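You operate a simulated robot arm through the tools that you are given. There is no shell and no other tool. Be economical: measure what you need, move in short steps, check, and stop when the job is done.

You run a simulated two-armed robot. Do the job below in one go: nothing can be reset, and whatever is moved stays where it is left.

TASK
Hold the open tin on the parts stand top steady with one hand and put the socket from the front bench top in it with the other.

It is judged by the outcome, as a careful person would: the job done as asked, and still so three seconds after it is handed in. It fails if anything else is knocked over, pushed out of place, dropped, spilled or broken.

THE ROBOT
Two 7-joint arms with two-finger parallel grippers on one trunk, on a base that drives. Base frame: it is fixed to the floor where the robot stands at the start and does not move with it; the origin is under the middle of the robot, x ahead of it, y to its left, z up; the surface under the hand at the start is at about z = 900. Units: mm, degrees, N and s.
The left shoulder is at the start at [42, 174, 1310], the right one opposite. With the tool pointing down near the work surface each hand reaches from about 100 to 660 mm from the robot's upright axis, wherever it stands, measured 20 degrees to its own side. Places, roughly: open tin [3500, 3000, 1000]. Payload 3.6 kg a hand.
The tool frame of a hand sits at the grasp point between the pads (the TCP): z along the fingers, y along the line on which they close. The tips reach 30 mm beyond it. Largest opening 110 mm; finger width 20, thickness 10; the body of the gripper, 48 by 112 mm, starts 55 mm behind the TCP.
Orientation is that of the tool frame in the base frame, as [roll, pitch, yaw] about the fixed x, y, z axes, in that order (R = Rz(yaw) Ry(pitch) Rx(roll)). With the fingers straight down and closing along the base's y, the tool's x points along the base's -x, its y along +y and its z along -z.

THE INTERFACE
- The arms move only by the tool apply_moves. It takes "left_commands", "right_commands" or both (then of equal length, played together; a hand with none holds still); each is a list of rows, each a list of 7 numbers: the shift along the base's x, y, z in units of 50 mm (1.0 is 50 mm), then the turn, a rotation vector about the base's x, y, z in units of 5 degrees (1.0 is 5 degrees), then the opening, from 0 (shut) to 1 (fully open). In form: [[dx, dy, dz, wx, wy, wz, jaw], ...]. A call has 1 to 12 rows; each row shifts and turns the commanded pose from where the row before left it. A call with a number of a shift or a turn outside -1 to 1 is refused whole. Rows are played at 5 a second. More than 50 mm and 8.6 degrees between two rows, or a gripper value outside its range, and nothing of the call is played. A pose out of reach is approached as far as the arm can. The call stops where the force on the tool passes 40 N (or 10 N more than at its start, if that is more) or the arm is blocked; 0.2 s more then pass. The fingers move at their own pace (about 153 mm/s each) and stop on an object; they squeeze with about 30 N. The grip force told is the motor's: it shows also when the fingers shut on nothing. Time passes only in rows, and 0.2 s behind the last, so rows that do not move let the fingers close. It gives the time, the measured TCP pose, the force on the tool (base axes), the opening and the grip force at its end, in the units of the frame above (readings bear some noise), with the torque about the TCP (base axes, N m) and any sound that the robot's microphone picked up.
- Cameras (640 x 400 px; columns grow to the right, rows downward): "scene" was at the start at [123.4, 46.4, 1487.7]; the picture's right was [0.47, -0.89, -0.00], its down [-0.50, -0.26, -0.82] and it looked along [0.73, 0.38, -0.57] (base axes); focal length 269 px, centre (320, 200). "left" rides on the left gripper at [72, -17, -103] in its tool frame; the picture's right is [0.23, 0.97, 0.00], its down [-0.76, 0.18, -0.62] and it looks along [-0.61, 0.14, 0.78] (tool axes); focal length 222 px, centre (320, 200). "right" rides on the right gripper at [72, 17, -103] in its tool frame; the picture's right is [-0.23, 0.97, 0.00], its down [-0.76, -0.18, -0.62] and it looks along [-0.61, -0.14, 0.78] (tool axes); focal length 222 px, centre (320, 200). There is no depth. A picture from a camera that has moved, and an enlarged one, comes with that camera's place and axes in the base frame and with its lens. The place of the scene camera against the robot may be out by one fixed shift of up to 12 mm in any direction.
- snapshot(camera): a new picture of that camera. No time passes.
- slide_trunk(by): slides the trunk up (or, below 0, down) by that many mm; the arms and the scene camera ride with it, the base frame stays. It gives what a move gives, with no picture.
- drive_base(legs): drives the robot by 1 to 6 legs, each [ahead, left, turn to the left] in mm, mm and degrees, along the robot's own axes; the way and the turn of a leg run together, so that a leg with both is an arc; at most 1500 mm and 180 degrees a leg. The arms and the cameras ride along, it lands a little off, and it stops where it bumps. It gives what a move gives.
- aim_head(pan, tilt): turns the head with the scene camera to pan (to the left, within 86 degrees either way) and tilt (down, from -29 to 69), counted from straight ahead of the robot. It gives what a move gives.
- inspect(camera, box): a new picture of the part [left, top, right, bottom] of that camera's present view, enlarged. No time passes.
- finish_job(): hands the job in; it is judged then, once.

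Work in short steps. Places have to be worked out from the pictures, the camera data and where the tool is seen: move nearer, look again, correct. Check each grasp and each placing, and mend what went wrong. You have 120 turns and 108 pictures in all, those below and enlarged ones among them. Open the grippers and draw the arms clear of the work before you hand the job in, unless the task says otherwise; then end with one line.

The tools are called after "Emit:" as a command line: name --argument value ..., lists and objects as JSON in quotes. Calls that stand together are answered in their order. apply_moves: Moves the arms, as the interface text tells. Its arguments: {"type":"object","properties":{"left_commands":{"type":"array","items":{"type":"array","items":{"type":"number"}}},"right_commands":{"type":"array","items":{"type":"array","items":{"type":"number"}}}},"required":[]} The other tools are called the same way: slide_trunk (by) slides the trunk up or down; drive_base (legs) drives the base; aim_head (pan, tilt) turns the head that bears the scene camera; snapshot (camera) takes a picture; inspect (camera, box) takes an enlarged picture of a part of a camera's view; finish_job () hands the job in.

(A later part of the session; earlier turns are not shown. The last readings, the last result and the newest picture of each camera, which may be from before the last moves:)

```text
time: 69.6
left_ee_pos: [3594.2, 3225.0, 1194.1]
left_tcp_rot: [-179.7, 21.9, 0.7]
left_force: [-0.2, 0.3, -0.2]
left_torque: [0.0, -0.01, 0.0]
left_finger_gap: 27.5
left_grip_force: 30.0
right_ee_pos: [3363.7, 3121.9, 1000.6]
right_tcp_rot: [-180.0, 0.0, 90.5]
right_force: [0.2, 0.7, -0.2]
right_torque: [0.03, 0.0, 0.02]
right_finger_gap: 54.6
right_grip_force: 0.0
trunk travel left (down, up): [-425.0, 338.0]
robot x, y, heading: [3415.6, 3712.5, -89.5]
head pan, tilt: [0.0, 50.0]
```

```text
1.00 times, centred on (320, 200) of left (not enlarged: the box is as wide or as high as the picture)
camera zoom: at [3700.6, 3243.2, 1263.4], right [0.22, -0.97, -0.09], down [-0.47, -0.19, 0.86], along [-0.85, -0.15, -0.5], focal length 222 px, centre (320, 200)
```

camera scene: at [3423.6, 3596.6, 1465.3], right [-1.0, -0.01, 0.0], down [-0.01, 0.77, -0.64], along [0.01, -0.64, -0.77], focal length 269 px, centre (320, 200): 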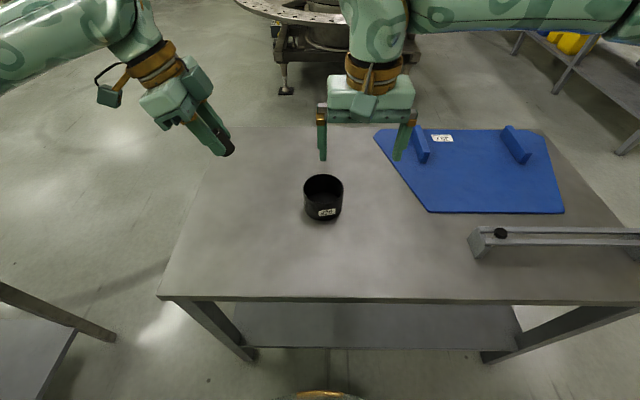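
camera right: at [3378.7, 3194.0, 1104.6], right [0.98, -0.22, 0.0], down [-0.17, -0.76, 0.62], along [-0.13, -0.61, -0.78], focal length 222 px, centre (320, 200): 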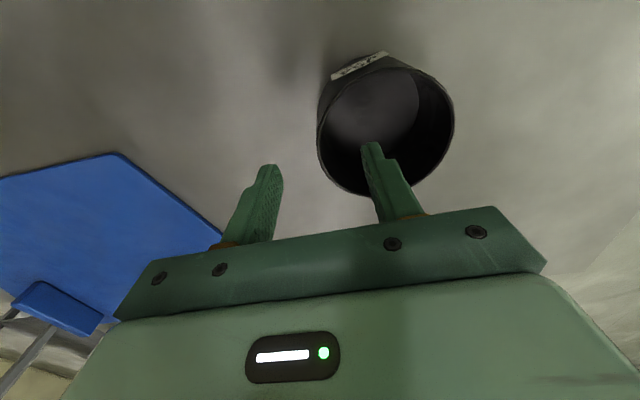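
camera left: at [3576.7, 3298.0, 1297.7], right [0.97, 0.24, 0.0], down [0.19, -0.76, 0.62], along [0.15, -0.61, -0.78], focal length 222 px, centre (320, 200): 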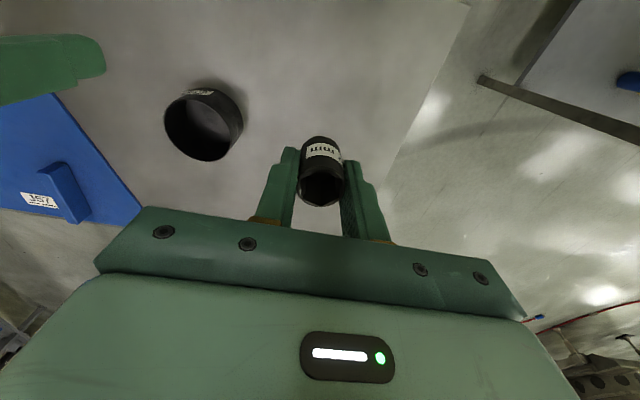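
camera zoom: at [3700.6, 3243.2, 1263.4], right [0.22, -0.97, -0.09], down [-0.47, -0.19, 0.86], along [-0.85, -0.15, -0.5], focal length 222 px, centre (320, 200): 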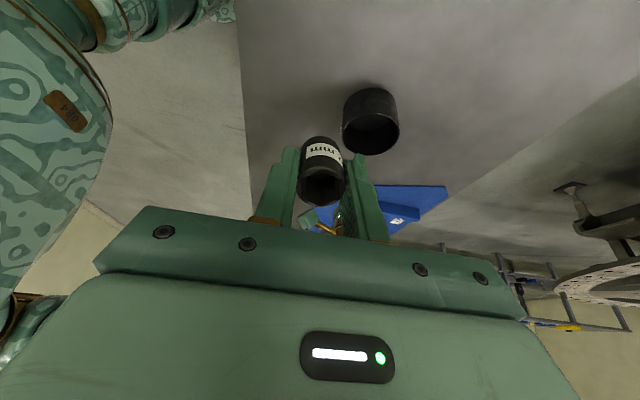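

Fingers straddle the −x wall properly. Nudge y +4, x −1, lower 30 mm.

Emit:
apply_moves --right_commands '[[-0.03, 0.09, -0.3, 0, 0, 0, 0.5], [0, 0, -0.3, 0, 0, 0, 0.5], [0, 0, 0, 0, 0, 0, 0.5]]'

Emit:
inspect --camera "scene" --box '[260, 130, 388, 230]'

Emit:
snapshot --camera "right"

Emit:
inspect --camera "left" --box '[290, 50, 450, 150]'

```text
time: 70.4
left_ee_pos: [3594.8, 3224.7, 1193.9]
left_tcp_rot: [-179.6, 22.0, 0.7]
left_force: [-0.6, 0.5, 0.1]
left_torque: [-0.01, 0.0, 0.01]
left_finger_gap: 27.3
left_grip_force: 29.9
right_ee_pos: [3363.2, 3127.7, 971.4]
right_tcp_rot: [-180.0, 0.0, 90.6]
right_force: [0.2, -0.2, 0.3]
right_torque: [0.0, -0.01, -0.02]
right_finger_gap: 54.9
right_grip_force: 0.1
trunk travel left (down, up): [-425.0, 338.0]
robot x, y, heading: [3414.5, 3706.5, -89.6]
head pan, tilt: [0.0, 50.0]
```

```text
4.00 times, centred on (324, 180) of scene
camera zoom: at [3423.5, 3596.7, 1465.3], right [-1.0, -0.01, 0.0], down [-0.01, 0.77, -0.64], along [0.01, -0.64, -0.77], focal length 1075 px, centre (304, 280)
```

zoom: 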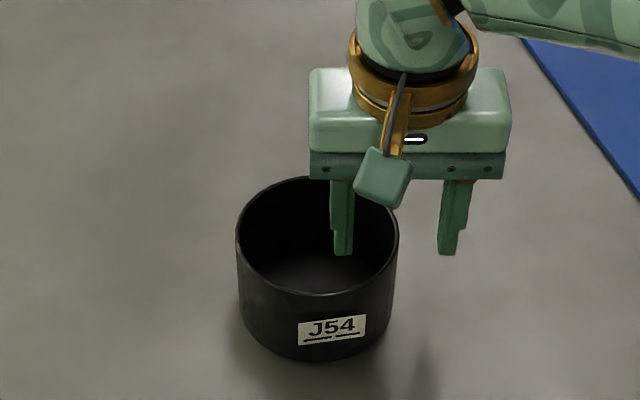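

```text
71 pictures are left
camera right: at [3378.5, 3199.6, 1074.5], right [0.98, -0.22, 0.0], down [-0.17, -0.76, 0.62], along [-0.13, -0.61, -0.78], focal length 222 px, centre (320, 200)
```

right: 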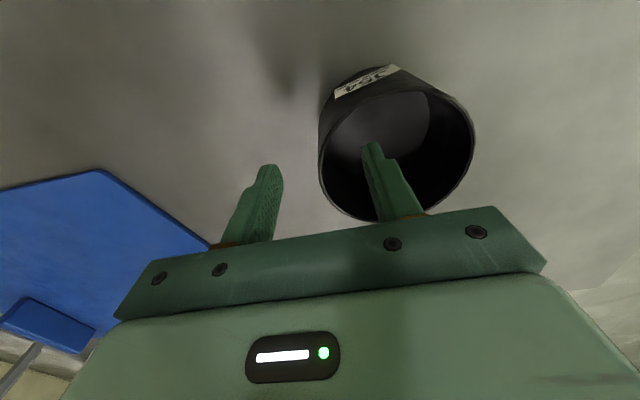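

```text
4.00 times, centred on (370, 100) of left
camera zoom: at [3700.5, 3243.2, 1263.4], right [0.22, -0.97, -0.09], down [-0.47, -0.19, 0.86], along [-0.85, -0.15, -0.5], focal length 888 px, centre (120, 600)
```

zoom: 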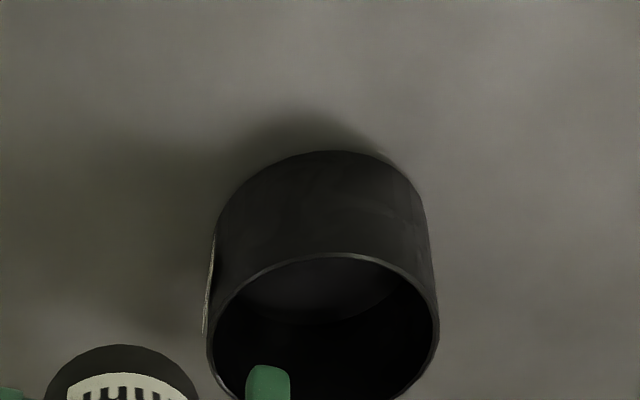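

The side view from the left hand shows the tin is really further off: centre about [3413, 3107], rim z≈926, OD≈110 – my fingertips are still above the rim. Shift −6 x, −19 y and look again.

Emit:
apply_moves --right_commands '[[-0.12, -0.39, 0, 0, 0, 0, 0.5], [0, 0, 0, 0, 0, 0, 0.5]]'

Emit:
inspect --camera "scene" --box '[260, 130, 388, 230]'

Emit:
inspect --camera "left" --box '[300, 60, 460, 180]'

```text
time: 71.0
left_ee_pos: [3594.8, 3224.5, 1192.8]
left_tcp_rot: [-179.7, 22.1, 0.7]
left_force: [-0.3, 0.6, -0.5]
left_torque: [0.01, 0.02, -0.01]
left_finger_gap: 27.2
left_grip_force: 29.8
right_ee_pos: [3360.0, 3117.2, 972.7]
right_tcp_rot: [179.9, 0.0, 90.7]
right_force: [1.2, -0.8, -0.2]
right_torque: [-0.01, 0.0, -0.01]
right_finger_gap: 55.2
right_grip_force: 0.0
right hand out of reach, approached as far as the arm can: row 1
trunk travel left (down, up): [-425.0, 338.0]
robot x, y, heading: [3413.3, 3708.2, -89.3]
head pan, tilt: [0.0, 50.0]
```

```text
4.00 times, centred on (324, 180) of scene
camera zoom: at [3423.4, 3596.7, 1465.3], right [-1.0, -0.01, 0.0], down [-0.01, 0.77, -0.64], along [0.01, -0.64, -0.77], focal length 1075 px, centre (304, 280)
```

zoom: 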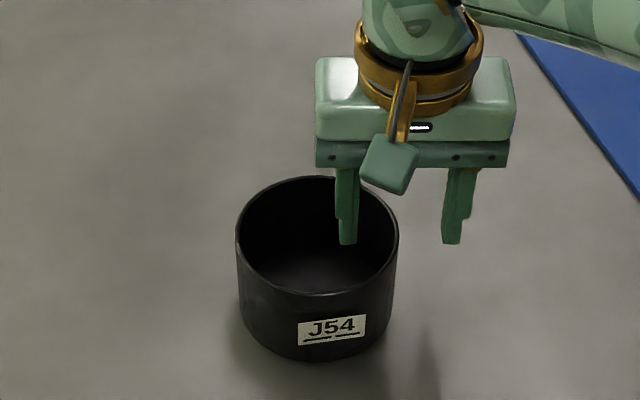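

```text
3.33 times, centred on (380, 120) of left
camera zoom: at [3700.4, 3243.2, 1263.4], right [0.22, -0.97, -0.09], down [-0.47, -0.19, 0.86], along [-0.85, -0.15, -0.5], focal length 740 px, centre (120, 467)
```

zoom: 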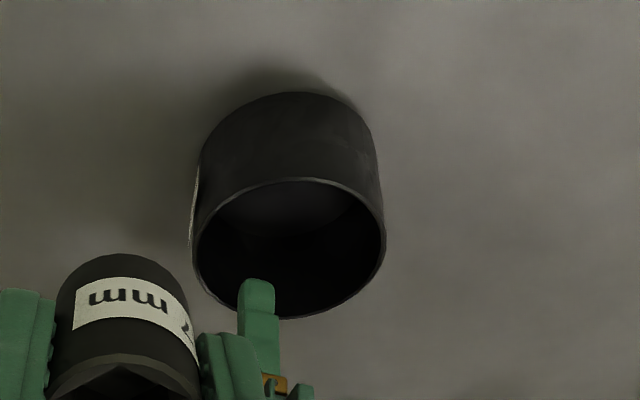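

Right arm is at its reach limit, so raise the hand and drive 65 mm closer (edge is ~340 mm from my axis; 275 was fine before).

Emit:
apply_moves --right_commands '[[0, 0.1, 0.7, 0, 0, 0, 0.5], [0, 0, 0.7, 0, 0, 0, 0.5], [0, 0, 0, 0, 0, 0, 0.5]]'

Emit:
drive_base --legs '[[65, 0, 0]]'

Emit:
snapshot --camera "scene"

Emit:
snapshot --camera "left"

```text
time: 71.8
left_ee_pos: [3595.6, 3225.4, 1193.9]
left_tcp_rot: [-179.7, 22.0, 0.8]
left_force: [0.0, 0.3, -0.5]
left_torque: [0.02, -0.01, 0.01]
left_finger_gap: 27.1
left_grip_force: 29.9
right_ee_pos: [3356.8, 3124.1, 1039.7]
right_tcp_rot: [180.0, 0.0, 90.6]
right_force: [0.2, -0.4, -0.1]
right_torque: [0.0, -0.01, 0.0]
right_finger_gap: 55.1
right_grip_force: 0.0
trunk travel left (down, up): [-425.0, 338.0]
robot x, y, heading: [3416.1, 3706.6, -89.4]
head pan, tilt: [0.0, 50.0]
```

```text
time: 72.8
left_ee_pos: [3595.5, 3159.2, 1193.8]
left_tcp_rot: [-179.5, 22.0, 0.8]
left_force: [0.3, -0.3, -1.3]
left_torque: [0.05, -0.01, -0.04]
left_finger_gap: 27.3
left_grip_force: 29.5
right_ee_pos: [3357.9, 3058.1, 1039.5]
right_tcp_rot: [-179.9, -0.1, 90.7]
right_force: [-0.3, 0.0, -0.6]
right_torque: [0.06, -0.03, -0.02]
right_finger_gap: 54.9
right_grip_force: 0.2
trunk travel left (down, up): [-425.0, 338.0]
robot x, y, heading: [3413.7, 3639.8, -89.3]
head pan, tilt: [0.0, 50.0]
```

```text
67 pictures are left
camera scene: at [3423.9, 3529.3, 1465.2], right [-1.0, -0.01, 0.0], down [-0.01, 0.77, -0.64], along [0.01, -0.64, -0.77], focal length 269 px, centre (320, 200)
```

scene: 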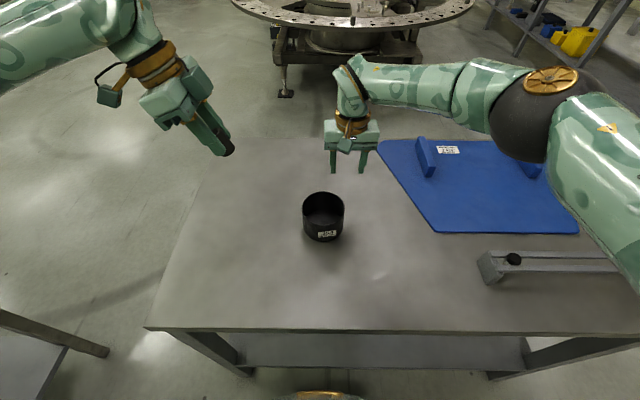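

```text
66 pictures are left
camera left: at [3700.9, 3175.9, 1262.9], right [0.22, -0.97, -0.09], down [-0.47, -0.19, 0.86], along [-0.85, -0.15, -0.5], focal length 222 px, centre (320, 200)
```

left: 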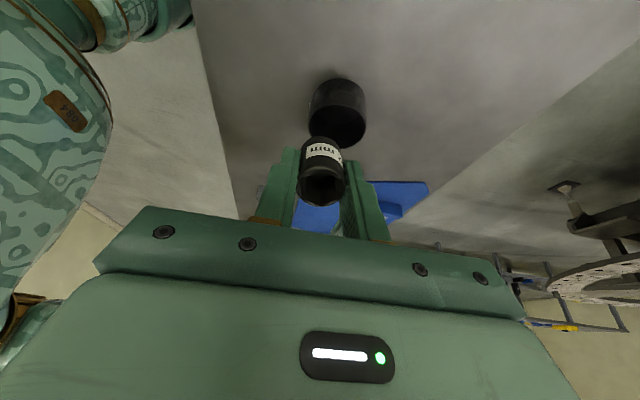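

Move the right hand back over the wall (y 3107) and lower so tips hover ~10 mm above the rim.

Emit:
apply_moves --right_commands '[[0, 0.98, 0, 0, 0, 0, 0.5], [0, 0, -0.7, 0, 0, 0, 0.5], [0, 0, -0.7, 0, 0, 0, 0.5], [0, 0, 0, 0, 0, 0, 0.5]]'

Emit:
inspect --camera "scene" --box '[260, 150, 388, 250]'

Emit:
inspect --camera "left" --box '[280, 60, 400, 150]'

Emit:
snapshot --camera "right"

```text
time: 73.8
left_ee_pos: [3596.4, 3158.9, 1194.2]
left_tcp_rot: [-179.8, 22.1, 0.7]
left_force: [-0.1, -0.7, -1.2]
left_torque: [-0.01, 0.03, -0.02]
left_finger_gap: 27.1
left_grip_force: 30.2
right_ee_pos: [3356.8, 3106.1, 972.2]
right_tcp_rot: [-180.0, 0.0, 90.7]
right_force: [-0.5, -0.6, 0.6]
right_torque: [-0.01, 0.0, 0.0]
right_finger_gap: 54.9
right_grip_force: 0.1
trunk travel left (down, up): [-425.0, 338.0]
robot x, y, heading: [3412.1, 3639.3, -89.3]
head pan, tilt: [0.0, 50.0]
```

```text
4.00 times, centred on (324, 200) of scene
camera zoom: at [3424.1, 3530.8, 1465.3], right [-1.0, -0.01, 0.0], down [-0.01, 0.77, -0.64], along [0.01, -0.64, -0.77], focal length 1075 px, centre (304, 200)
```

zoom: 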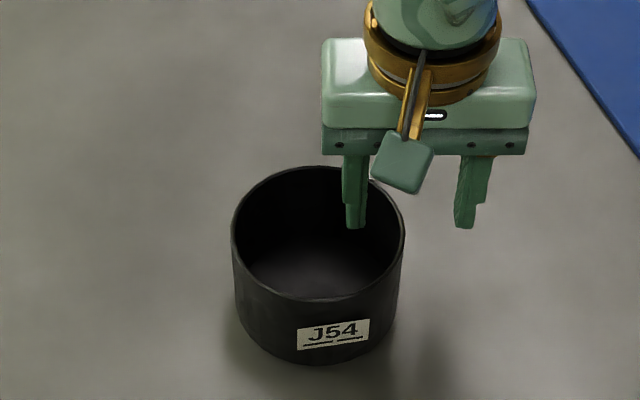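

```text
4.44 times, centred on (340, 105) of left
camera zoom: at [3701.1, 3177.3, 1263.4], right [0.22, -0.97, -0.09], down [-0.47, -0.19, 0.86], along [-0.85, -0.15, -0.5], focal length 987 px, centre (231, 622)
```

zoom: 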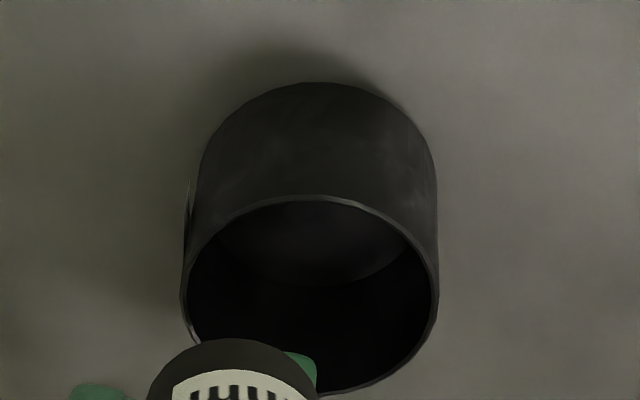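

```text
63 pictures are left
camera right: at [3372.0, 3178.6, 1076.3], right [0.98, -0.22, 0.0], down [-0.17, -0.76, 0.62], along [-0.13, -0.61, -0.78], focal length 222 px, centre (320, 200)
```

right: 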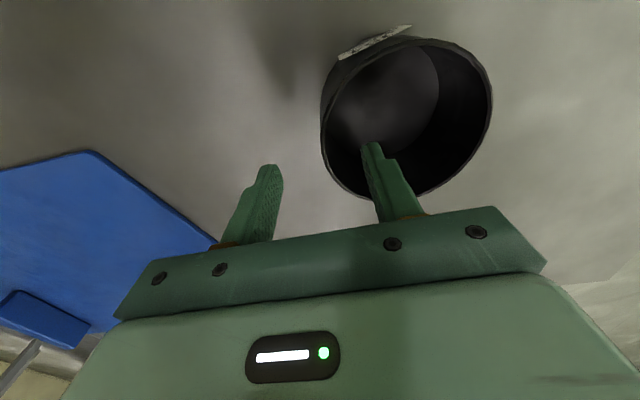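

Consistent estimate: centre [3415, 3107], rim z≈930, OD≈110. Lower 30 mm with x +3 so the wall sits mid-gap, then look before closing.

Emit:
apply_moves --right_commands '[[0.06, 0, -0.3, 0, 0, 0, 0.5], [0, 0, -0.3, 0, 0, 0, 0.5], [0, 0, 0, 0, 0, 0, 0.5]]'

Emit:
inspect --camera "scene" --box '[260, 150, 388, 250]'

Emit:
snapshot --camera "right"

```text
time: 74.6
left_ee_pos: [3595.8, 3159.1, 1193.9]
left_tcp_rot: [-179.7, 22.0, 0.6]
left_force: [-0.2, -1.0, -0.7]
left_torque: [-0.02, 0.01, 0.0]
left_finger_gap: 27.0
left_grip_force: 29.6
right_ee_pos: [3359.2, 3109.6, 941.8]
right_tcp_rot: [-180.0, 0.0, 90.6]
right_force: [-0.2, -0.1, -0.2]
right_torque: [0.01, 0.02, -0.01]
right_finger_gap: 54.9
right_grip_force: 0.1
trunk travel left (down, up): [-425.0, 338.0]
robot x, y, heading: [3415.4, 3640.8, -89.4]
head pan, tilt: [0.0, 50.0]
```

```text
4.00 times, centred on (324, 200) of scene
camera zoom: at [3424.1, 3531.0, 1465.3], right [-1.0, -0.01, 0.0], down [-0.01, 0.77, -0.64], along [0.01, -0.64, -0.77], focal length 1075 px, centre (304, 200)
```

zoom: 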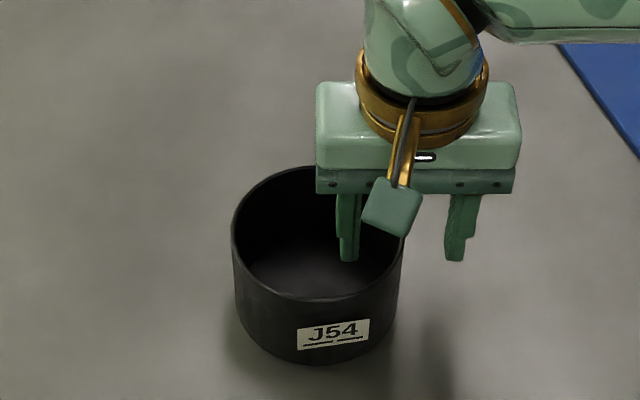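

```text
61 pictures are left
camera right: at [3375.0, 3180.9, 1046.1], right [0.98, -0.22, 0.0], down [-0.17, -0.76, 0.62], along [-0.13, -0.61, -0.78], focal length 222 px, centre (320, 200)
```

right: 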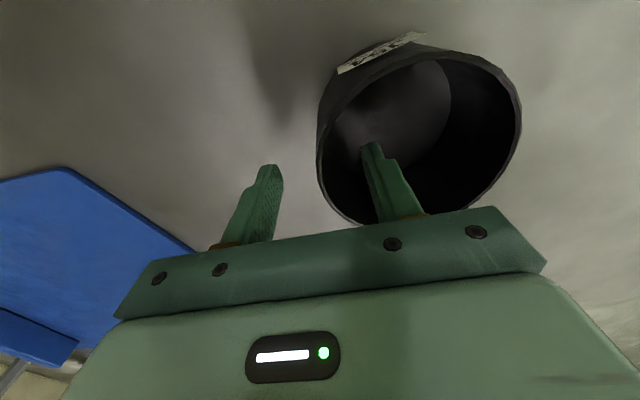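

The wall lies between the fingers. Close partway (gap ~22 mm) and check.

Emit:
apply_moves --right_commands '[[0, 0, 0, 0, 0, 0, 0.35], [0, 0, 0, 0, 0, 0, 0.2], [0, 0, 0, 0, 0, 0, 0.2]]'

Emit:
snapshot --camera "right"

Emit:
inspect --camera "left" --box '[280, 60, 400, 150]'

```text
time: 75.4
left_ee_pos: [3596.2, 3159.1, 1192.9]
left_tcp_rot: [-179.6, 22.1, 0.7]
left_force: [0.6, -0.5, -0.1]
left_torque: [0.0, 0.0, 0.01]
left_finger_gap: 27.6
left_grip_force: 29.7
right_ee_pos: [3359.2, 3108.4, 943.2]
right_tcp_rot: [180.0, 0.1, 90.7]
right_force: [-0.3, -0.2, 0.1]
right_torque: [0.0, 0.0, -0.02]
right_finger_gap: 22.3
right_grip_force: 0.0
trunk travel left (down, up): [-425.0, 338.0]
robot x, y, heading: [3415.6, 3639.5, -89.3]
head pan, tilt: [0.0, 50.0]
```

```text
60 pictures are left
camera right: at [3375.0, 3180.6, 1046.2], right [0.98, -0.22, 0.0], down [-0.17, -0.76, 0.62], along [-0.13, -0.61, -0.78], focal length 222 px, centre (320, 200)
```

right: 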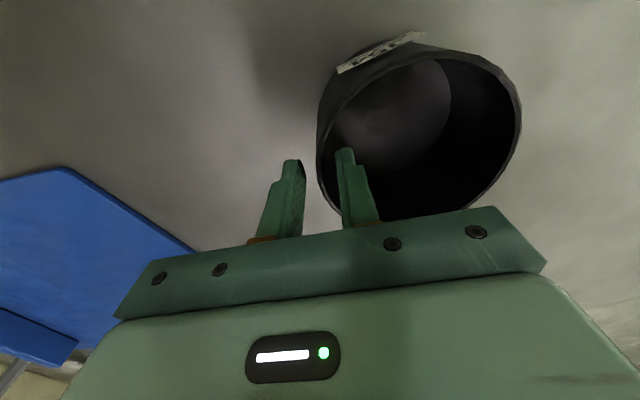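

```text
4.44 times, centred on (340, 105) of left
camera zoom: at [3701.1, 3177.2, 1263.3], right [0.22, -0.97, -0.09], down [-0.47, -0.19, 0.86], along [-0.85, -0.15, -0.5], focal length 987 px, centre (231, 622)
```

zoom: 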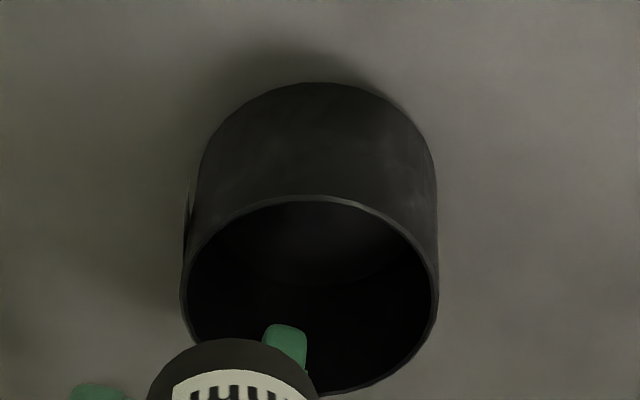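

The wall is well centred between the fingers. Close.

Emit:
apply_moves --right_commands '[[0, 0, 0, 0, 0, 0, 0.12], [0, 0, 0, 0, 0, 0, 0.06], [0, 0, 0, 0, 0, 0, 0], [0, 0, 0, 0, 0, 0, 0], [0, 0, 0, 0, 0, 0, 0]]'

Emit:
snapshot --camera "right"

Emit:
inspect --camera "scene" --box '[260, 150, 388, 250]'

```text
time: 76.6
left_ee_pos: [3596.4, 3159.4, 1194.1]
left_tcp_rot: [-179.7, 22.0, 0.7]
left_force: [-0.2, 0.5, -1.2]
left_torque: [-0.03, -0.01, 0.0]
left_finger_gap: 27.4
left_grip_force: 30.0
right_ee_pos: [3358.9, 3108.4, 942.6]
right_tcp_rot: [180.0, 0.0, 90.7]
right_force: [0.3, 0.1, 0.3]
right_torque: [0.04, 0.0, 0.07]
right_finger_gap: 4.8
right_grip_force: 29.9
trunk travel left (down, up): [-425.0, 338.0]
robot x, y, heading: [3414.7, 3643.9, -89.5]
head pan, tilt: [0.0, 50.0]
```

```text
58 pictures are left
camera right: at [3374.9, 3180.7, 1046.2], right [0.98, -0.22, 0.0], down [-0.17, -0.76, 0.62], along [-0.13, -0.61, -0.78], focal length 222 px, centre (320, 200)
```

right: 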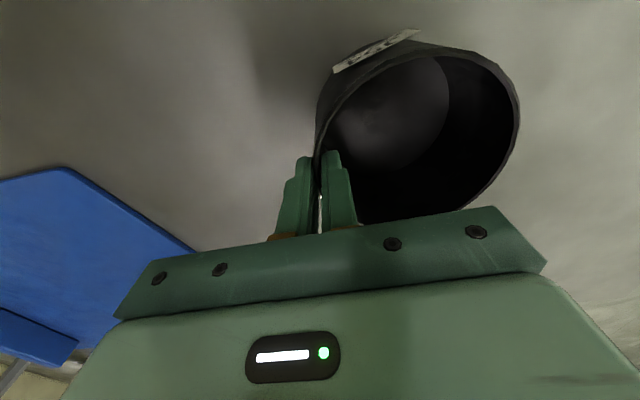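

```text
4.00 times, centred on (324, 200) of scene
camera zoom: at [3424.1, 3530.8, 1465.3], right [-1.0, -0.01, 0.0], down [-0.01, 0.77, -0.64], along [0.01, -0.64, -0.77], focal length 1075 px, centre (304, 200)
```

zoom: 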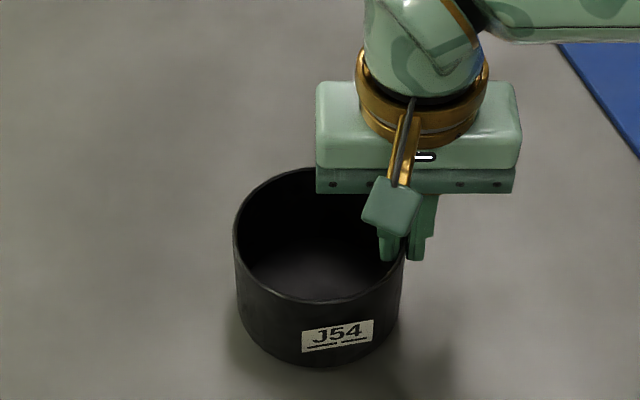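

Wall is pinched (4.8 mm, 30 N), tin essentially unmoved; its centre should be ≈[3413, 3108]. Bring the left hand to a waypoint up along its leaning approach line.

Emit:
apply_moves --left_commands '[[-0.53, -0.255, -0.625, 0, 0, 0, 0], [-0.53, -0.255, -0.625, 0, 0, 0, 0], [-0.53, -0.255, -0.625, 0, 0, 0, 0], [-0.53, -0.255, -0.625, 0, 0, 0, 0], [0, 0, 0, 0, 0, 0, 0]]'

Emit:
snapshot --camera "left"

Emit:
snapshot --camera "scene"

```text
time: 77.8
left_ee_pos: [3490.0, 3103.8, 1066.8]
left_tcp_rot: [-179.8, 22.0, 0.6]
left_force: [0.1, 0.7, -0.9]
left_torque: [0.0, 0.01, -0.01]
left_finger_gap: 27.2
left_grip_force: 29.7
right_ee_pos: [3359.2, 3108.3, 942.4]
right_tcp_rot: [-180.0, 0.0, 90.6]
right_force: [0.1, 0.0, 1.6]
right_torque: [0.11, 0.02, 0.01]
right_finger_gap: 5.0
right_grip_force: 29.2
trunk travel left (down, up): [-425.0, 338.0]
robot x, y, heading: [3415.0, 3640.7, -89.5]
head pan, tilt: [0.0, 50.0]
```

```text
56 pictures are left
camera left: at [3595.0, 3122.7, 1135.9], right [0.22, -0.97, -0.09], down [-0.47, -0.19, 0.86], along [-0.85, -0.15, -0.5], focal length 222 px, centre (320, 200)
```

left: 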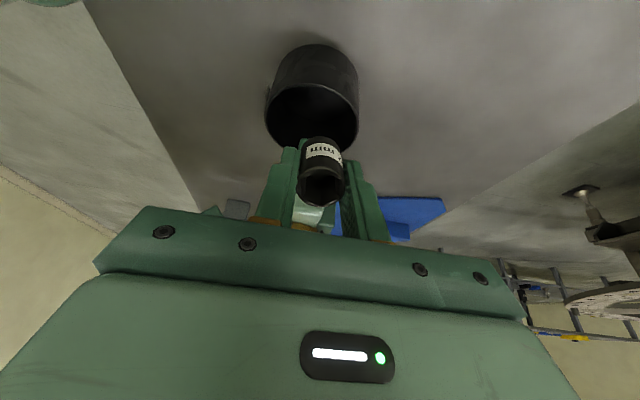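

```text
55 pictures are left
camera scene: at [3424.3, 3530.8, 1465.3], right [-1.0, -0.01, 0.0], down [-0.01, 0.77, -0.64], along [0.01, -0.64, -0.77], focal length 269 px, centre (320, 200)
```

scene: 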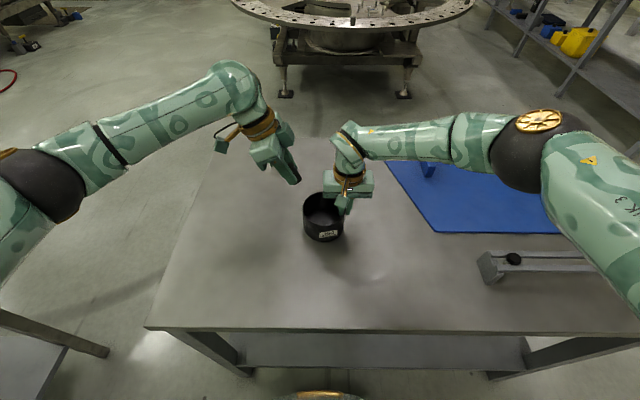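

Tin centre reads y≈3111. Descend along the tool axis to just above the rim.

Emit:
apply_moves --left_commands '[[-0.33, 0.06, -0.8, 0, 0, 0, 0], [-0.33, 0.06, -0.8, 0, 0, 0, 0], [0, 0, 0, 0, 0, 0, 0]]'

Emit:
snapshot --camera "left"

Emit:
inspect --camera "scene" --box '[240, 130, 400, 255]'

Emit:
snapshot --camera "right"

```text
time: 78.6
left_ee_pos: [3457.3, 3112.2, 989.1]
left_tcp_rot: [-179.7, 22.0, 0.7]
left_force: [0.3, -0.3, -0.2]
left_torque: [0.0, -0.02, 0.03]
left_finger_gap: 27.2
left_grip_force: 29.5
right_ee_pos: [3359.5, 3109.7, 943.0]
right_tcp_rot: [-179.9, -0.1, 90.8]
right_force: [-0.9, 1.5, 0.6]
right_torque: [-0.03, 0.05, 0.02]
right_finger_gap: 4.7
right_grip_force: 29.9
trunk travel left (down, up): [-425.0, 338.0]
robot x, y, heading: [3413.8, 3638.1, -89.7]
head pan, tilt: [0.0, 50.0]
```

```text
54 pictures are left
camera left: at [3562.4, 3132.1, 1057.4], right [0.22, -0.97, -0.09], down [-0.47, -0.19, 0.86], along [-0.85, -0.15, -0.5], focal length 222 px, centre (320, 200)
```

left: 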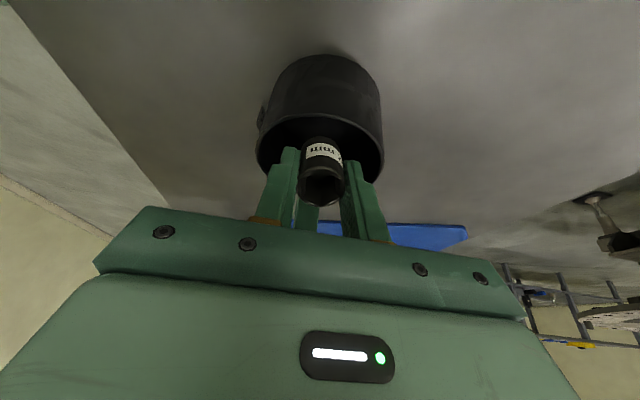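

```text
3.20 times, centred on (320, 192) of scene
camera zoom: at [3424.0, 3530.9, 1465.3], right [-1.0, -0.01, 0.0], down [-0.01, 0.77, -0.64], along [0.01, -0.64, -0.77], focal length 860 px, centre (320, 224)
```

zoom: 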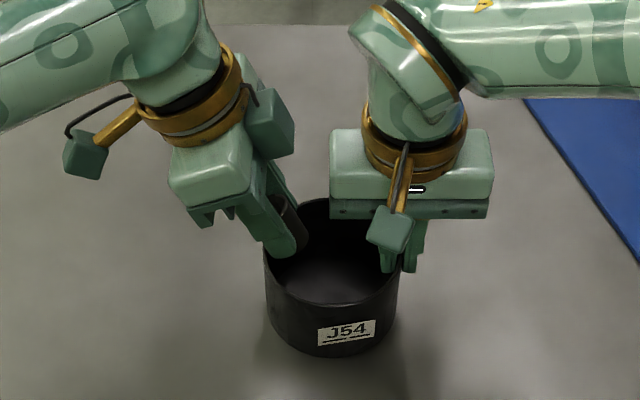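

```text
52 pictures are left
camera right: at [3374.9, 3180.7, 1046.2], right [0.98, -0.22, 0.0], down [-0.17, -0.76, 0.62], along [-0.13, -0.61, -0.78], focal length 222 px, centre (320, 200)
```

right: 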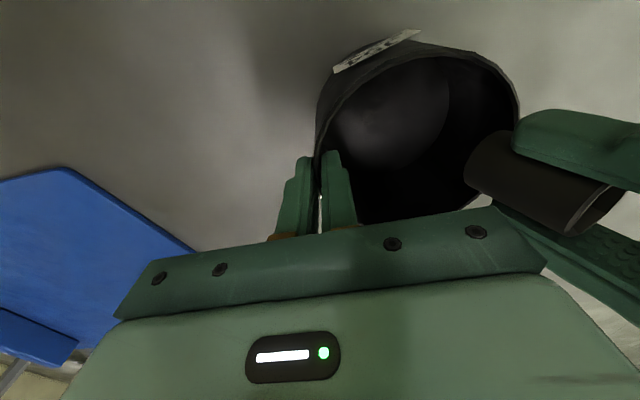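

Aligned in y. Before going lower, check clearance between the two gripper bodies more closely.

Emit:
inspect --camera "scene" --box '[275, 135, 355, 205]'

Emit:
inspect --camera "right" --box '[400, 80, 640, 280]'

```text
5.71 times, centred on (315, 170) of scene
camera zoom: at [3424.0, 3530.9, 1465.3], right [-1.0, -0.01, 0.0], down [-0.01, 0.77, -0.64], along [0.01, -0.64, -0.77], focal length 1535 px, centre (349, 371)
```

zoom: 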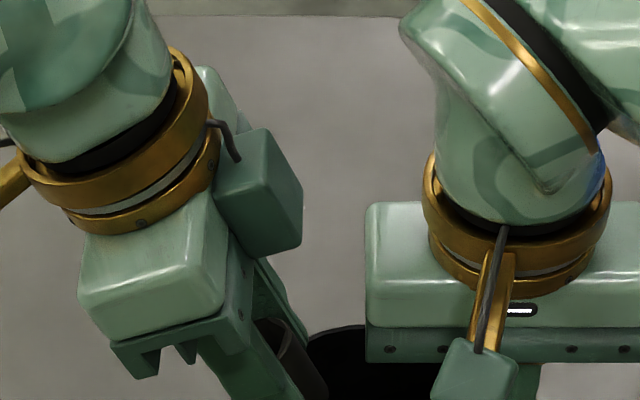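

```text
2.00 times, centred on (520, 180) of right
camera zoom: at [3374.9, 3180.7, 1046.2], right [0.98, -0.22, 0.0], down [-0.17, -0.76, 0.62], along [-0.13, -0.61, -0.78], focal length 444 px, centre (-80, 240)
```

zoom: 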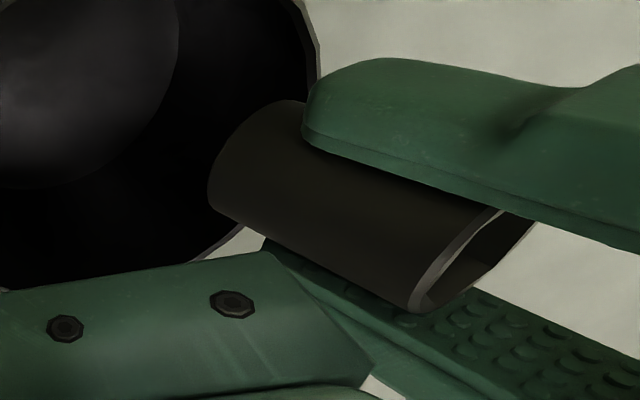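

There's a protruding box on the inner side of the left gripper; at 22° it would nearly touch the right gripper. I'll lean the left 8° more (30°), shifting +15 in x to stay on the approach line.

Emit:
apply_moves --left_commands '[[0.15, 0, 0, 0, 0.8, 0, 0], [0.15, 0, 0, 0, 0.8, 0, 0], [0, 0, 0, 0, 0, 0, 0]]'

Emit:
apply_moves --left_commands '[[-0.26, -0.02, -0.45, 0, 0, 0, 0], [-0.26, -0.02, -0.45, 0, 0, 0, 0], [0, 0, 0, 0, 0, 0, 0]]'

Emit:
inspect --camera "scene" --box '[260, 135, 388, 235]'

Emit:
snapshot --camera "right"

Emit:
snapshot --camera "left"

```text
time: 79.4
left_ee_pos: [3472.2, 3114.7, 988.9]
left_tcp_rot: [-179.6, 30.1, 0.8]
left_force: [0.8, -0.6, -1.3]
left_torque: [-0.02, 0.01, -0.02]
left_finger_gap: 27.5
left_grip_force: 30.1
right_ee_pos: [3358.9, 3108.2, 942.4]
right_tcp_rot: [-180.0, 0.0, 90.7]
right_force: [-1.2, 0.1, 1.5]
right_torque: [-0.07, 0.06, 0.04]
right_finger_gap: 4.7
right_grip_force: 30.3
trunk travel left (down, up): [-425.0, 338.0]
robot x, y, heading: [3415.7, 3642.9, -89.4]
head pan, tilt: [0.0, 50.0]
```

```text
time: 80.2
left_ee_pos: [3444.7, 3111.0, 945.4]
left_tcp_rot: [-179.7, 29.9, 0.9]
left_force: [-0.3, 0.5, -0.2]
left_torque: [0.0, -0.04, 0.02]
left_finger_gap: 27.6
left_grip_force: 30.2
right_ee_pos: [3359.8, 3108.3, 942.9]
right_tcp_rot: [179.9, 0.0, 90.7]
right_force: [0.1, 1.1, 0.5]
right_torque: [-0.02, 0.02, 0.0]
right_finger_gap: 4.7
right_grip_force: 30.4
trunk travel left (down, up): [-425.0, 338.0]
robot x, y, heading: [3414.1, 3635.7, -89.5]
head pan, tilt: [0.0, 50.0]
```

```text
4.00 times, centred on (324, 185) of scene
camera zoom: at [3424.1, 3530.9, 1465.3], right [-1.0, -0.01, 0.0], down [-0.01, 0.77, -0.64], along [0.01, -0.64, -0.77], focal length 1075 px, centre (304, 260)
```

zoom: 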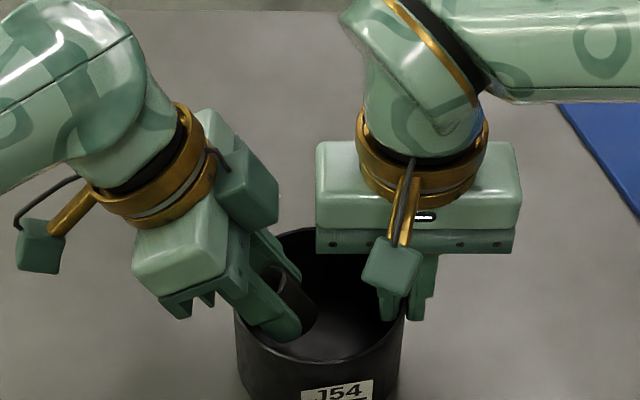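

```text
48 pictures are left
camera right: at [3375.0, 3180.8, 1046.2], right [0.98, -0.22, 0.0], down [-0.17, -0.76, 0.62], along [-0.13, -0.61, -0.78], focal length 222 px, centre (320, 200)
```

right: 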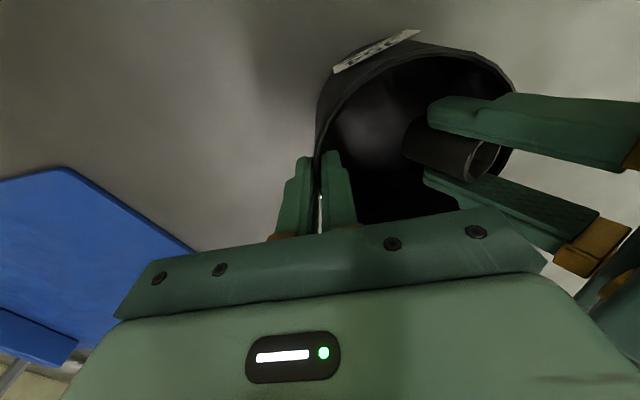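

```text
47 pictures are left
camera left: at [3557.9, 3129.9, 998.3], right [0.21, -0.97, -0.12], down [-0.35, -0.19, 0.92], along [-0.92, -0.15, -0.37], focal length 222 px, centre (320, 200)
```

left: 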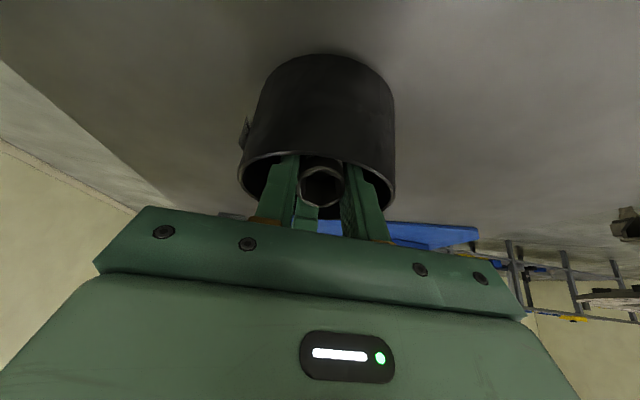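

Descending cleanly inside. Continue along the line in small steps to TCP z≈912 and check clearances and force.

Emit:
apply_moves --left_commands '[[-0.13, -0.03, -0.23, 0, 0, 0, 0], [-0.13, 0, -0.22, 0, 0, 0, 0], [-0.13, 0, -0.22, 0, 0, 0, 0], [0, 0, 0, 0, 0, 0, 0]]'

Emit:
inspect --camera "scene" --box '[260, 135, 388, 235]'

Emit:
snapshot --camera "right"

Emit:
snapshot --camera "left"

```text
time: 81.2
left_ee_pos: [3425.7, 3109.6, 910.4]
left_tcp_rot: [-179.5, 30.0, 0.7]
left_force: [-0.5, 0.0, -0.6]
left_torque: [-0.01, -0.02, -0.01]
left_finger_gap: 27.3
left_grip_force: 29.8
right_ee_pos: [3358.4, 3108.1, 943.0]
right_tcp_rot: [180.0, 0.0, 90.7]
right_force: [-0.1, 0.9, 0.0]
right_torque: [0.0, 0.01, 0.01]
right_finger_gap: 4.7
right_grip_force: 30.1
trunk travel left (down, up): [-425.0, 338.0]
robot x, y, heading: [3415.1, 3637.0, -89.1]
head pan, tilt: [0.0, 50.0]
```

```text
4.00 times, centred on (324, 185) of scene
camera zoom: at [3424.0, 3530.8, 1465.3], right [-1.0, -0.01, 0.0], down [-0.01, 0.77, -0.64], along [0.01, -0.64, -0.77], focal length 1075 px, centre (304, 260)
```

zoom: 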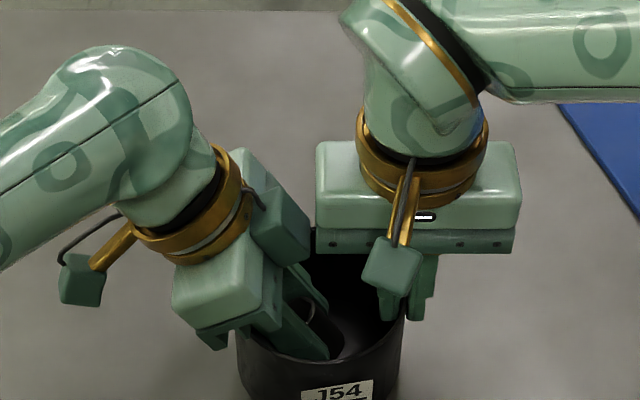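

```text
45 pictures are left
camera right: at [3374.9, 3180.7, 1046.2], right [0.98, -0.22, 0.0], down [-0.17, -0.76, 0.62], along [-0.13, -0.61, -0.78], focal length 222 px, centre (320, 200)
```

right: 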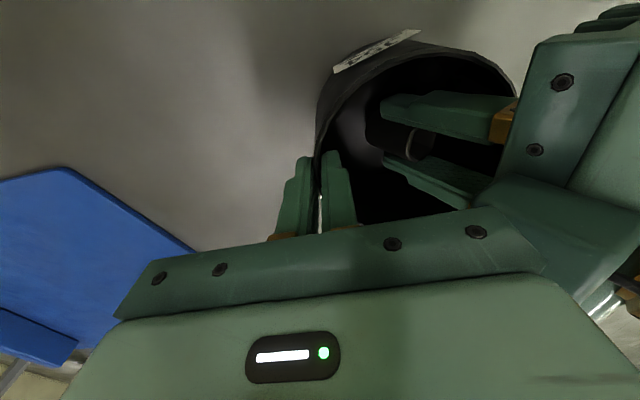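

```text
44 pictures are left
camera left: at [3539.9, 3127.3, 964.6], right [0.21, -0.97, -0.12], down [-0.35, -0.19, 0.92], along [-0.92, -0.15, -0.37], focal length 222 px, centre (320, 200)
```

left: 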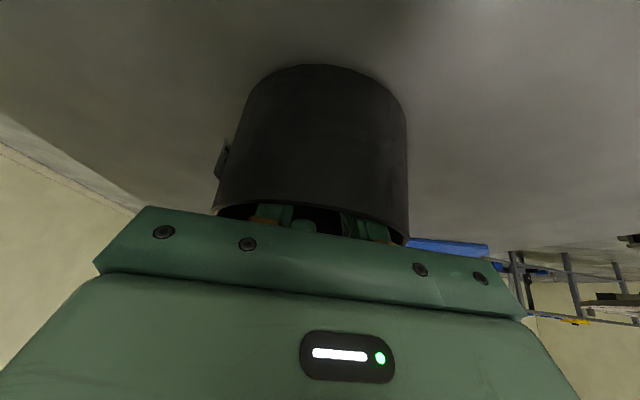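

No contact yet; the side view suggests table ≈870 and rim ≈938, so the socket's low edge should be nearly on the tin floor. Creep 3 mm and read forces.

Emit:
apply_moves --left_commands '[[-0.03, 0, -0.06, 0, 0, 0, 0], [0, 0, 0, 0, 0, 0, 0]]'

Emit:
inspect --camera "left" --box '[190, 160, 450, 280]'

Emit:
inspect --camera "right" --box '[300, 60, 540, 220]'

```text
time: 81.8
left_ee_pos: [3423.9, 3108.5, 907.5]
left_tcp_rot: [-179.6, 29.9, 0.7]
left_force: [0.8, -0.4, 0.6]
left_torque: [0.02, 0.01, 0.01]
left_finger_gap: 27.4
left_grip_force: 30.0
right_ee_pos: [3358.5, 3109.2, 943.1]
right_tcp_rot: [-179.9, 0.0, 90.7]
right_force: [1.0, 0.9, 0.7]
right_torque: [-0.04, 0.0, 0.03]
right_finger_gap: 5.1
right_grip_force: 29.9
trunk travel left (down, up): [-425.0, 338.0]
robot x, y, heading: [3419.1, 3640.4, -89.5]
head pan, tilt: [0.0, 50.0]
```

```text
2.46 times, centred on (320, 220) of left
camera zoom: at [3537.8, 3127.4, 962.1], right [0.21, -0.97, -0.12], down [-0.35, -0.19, 0.92], along [-0.92, -0.15, -0.37], focal length 547 px, centre (320, 151)
```

zoom: 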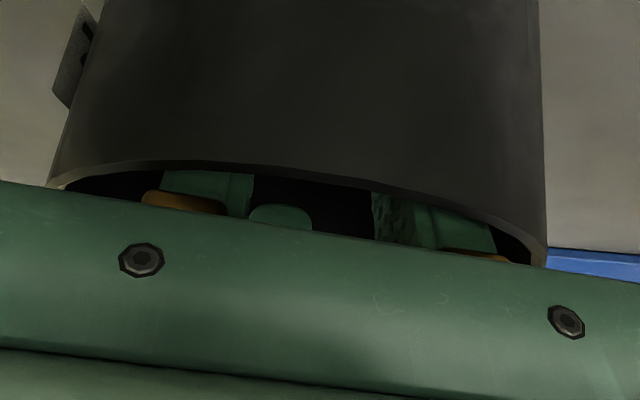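

```text
2.50 times, centred on (420, 140) of right
camera zoom: at [3374.9, 3180.7, 1046.2], right [0.98, -0.22, 0.0], down [-0.17, -0.76, 0.62], along [-0.13, -0.61, -0.78], focal length 555 px, centre (70, 350)
```

zoom: 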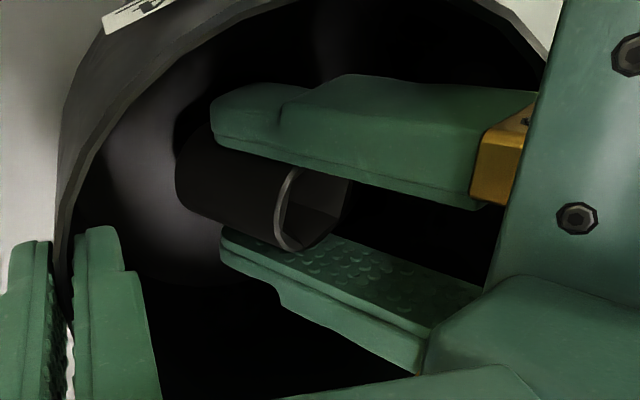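

Still no contact; the body plate is nearing the rim. Creep another 3 mm.

Emit:
apply_moves --left_commands '[[-0.04, 0, -0.06, 0, 0, 0, 0], [0, 0, 0, 0, 0, 0, 0]]'

Emit:
inspect --camera "left" --box '[190, 160, 450, 280]'

```text
time: 82.4
left_ee_pos: [3421.7, 3109.0, 907.4]
left_tcp_rot: [-179.7, 30.1, 0.8]
left_force: [1.5, 0.1, 10.3]
left_torque: [0.05, 0.03, -0.04]
left_finger_gap: 27.2
left_grip_force: 30.0
right_ee_pos: [3360.0, 3109.2, 942.5]
right_tcp_rot: [-180.0, -0.1, 90.7]
right_force: [-0.5, -1.3, -2.3]
right_torque: [0.0, 0.02, -0.03]
right_finger_gap: 4.8
right_grip_force: 29.5
trunk travel left (down, up): [-425.0, 338.0]
robot x, y, heading: [3414.9, 3642.7, -89.4]
head pan, tilt: [0.0, 50.0]
```

```text
2.46 times, centred on (320, 220) of left
camera zoom: at [3536.4, 3127.2, 960.3], right [0.21, -0.97, -0.12], down [-0.34, -0.19, 0.92], along [-0.92, -0.15, -0.37], focal length 547 px, centre (320, 151)
```

zoom: 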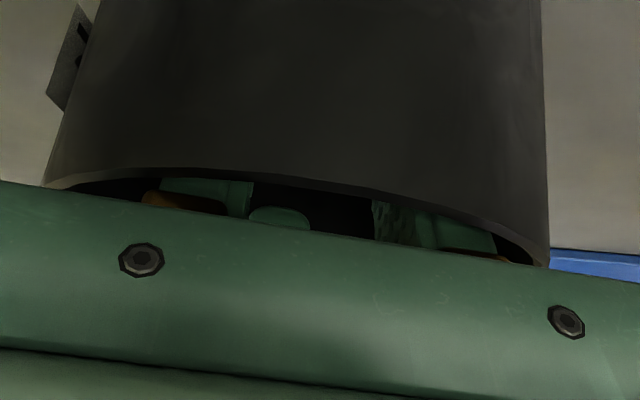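

10 N upward: the socket has touched the tin floor. Ease up 1 mm and open just enough to release (gap ~36).

Emit:
apply_moves --left_commands '[[0, 0, 0.04, 0, 0, 0, 0], [0, 0, 0, 0, 0, 0, 0.28], [0, 0, 0, 0, 0, 0, 0.33], [0, 0, 0, 0, 0, 0, 0.33]]'

Emit:
inspect --camera "right" --box '[300, 60, 540, 220]'

```text
time: 83.4
left_ee_pos: [3423.5, 3109.5, 907.1]
left_tcp_rot: [-179.5, 30.1, 0.8]
left_force: [-3.3, 1.4, 0.2]
left_torque: [-0.09, -0.13, -0.02]
left_finger_gap: 34.8
left_grip_force: 0.1
right_ee_pos: [3358.0, 3109.1, 943.5]
right_tcp_rot: [180.0, 0.0, 90.7]
right_force: [3.6, -1.9, 0.7]
right_torque: [0.04, 0.16, -0.13]
right_finger_gap: 4.8
right_grip_force: 29.9
trunk travel left (down, up): [-425.0, 338.0]
robot x, y, heading: [3415.5, 3638.5, -89.3]
head pan, tilt: [0.0, 50.0]
```

```text
2.50 times, centred on (420, 140) of right
camera zoom: at [3375.0, 3180.6, 1046.2], right [0.98, -0.22, 0.0], down [-0.17, -0.76, 0.62], along [-0.13, -0.61, -0.78], focal length 555 px, centre (70, 350)
```

zoom: 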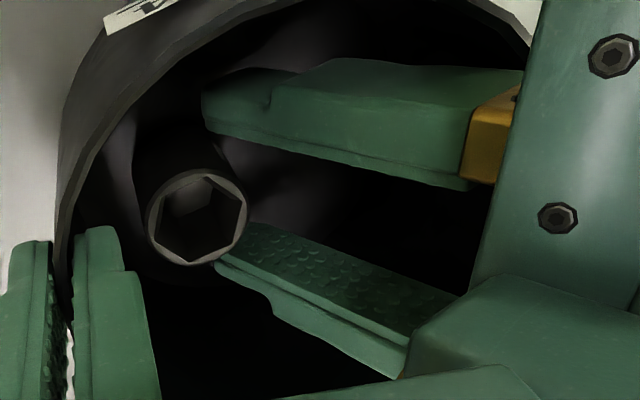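

The socket stands upright on its own in the tin, free of the fingers. Withdraw the left hand: 5 mm straight up, then out along its axis.

Emit:
apply_moves --left_commands '[[0, 0, 0.12, 0, 0, 0, 0.33], [0.05, 0, 0.2, 0, 0, 0, 0.33], [0.2, 0, 0.36, 0, 0, 0, 0.33], [0.3, 0, 0.52, 0, 0, 0, 0.33], [0.3, 0, 0.52, 0, 0, 0, 0.33], [0, 0, 0, 0, 0, 0, 0.33]]'

Emit:
snapshot --camera "right"

Emit:
inspect --camera "scene" --box '[260, 135, 388, 260]'

```text
time: 84.8
left_ee_pos: [3466.5, 3110.5, 993.5]
left_tcp_rot: [-179.6, 30.0, 0.9]
left_force: [1.1, 0.1, 0.6]
left_torque: [0.02, -0.03, 0.01]
left_finger_gap: 36.4
left_grip_force: 0.1
right_ee_pos: [3358.7, 3106.9, 942.6]
right_tcp_rot: [-179.8, 0.0, 90.7]
right_force: [0.3, -0.3, 0.5]
right_torque: [-0.07, 0.04, -0.04]
right_finger_gap: 4.8
right_grip_force: 30.1
trunk travel left (down, up): [-425.0, 338.0]
robot x, y, heading: [3418.5, 3639.3, -89.5]
head pan, tilt: [0.0, 50.0]
```

```text
39 pictures are left
camera right: at [3374.8, 3180.8, 1046.2], right [0.98, -0.22, 0.0], down [-0.17, -0.76, 0.62], along [-0.13, -0.61, -0.78], focal length 222 px, centre (320, 200)
```

right: 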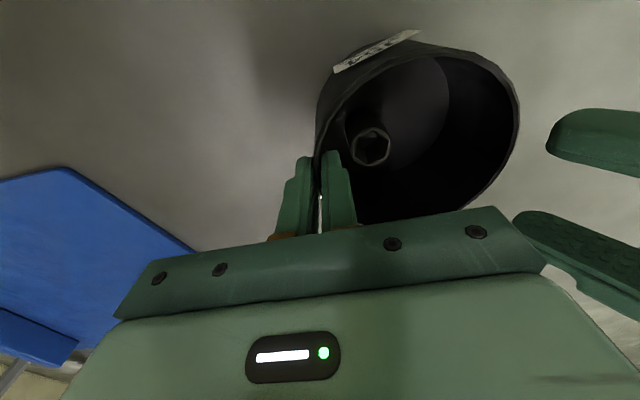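

```text
3.20 times, centred on (324, 198) of scene
camera zoom: at [3423.9, 3530.8, 1465.3], right [-1.0, -0.01, 0.0], down [-0.01, 0.77, -0.64], along [0.01, -0.64, -0.77], focal length 860 px, centre (307, 208)
```

zoom: 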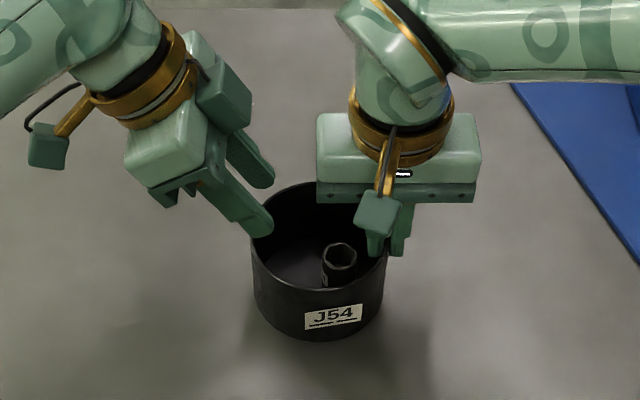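

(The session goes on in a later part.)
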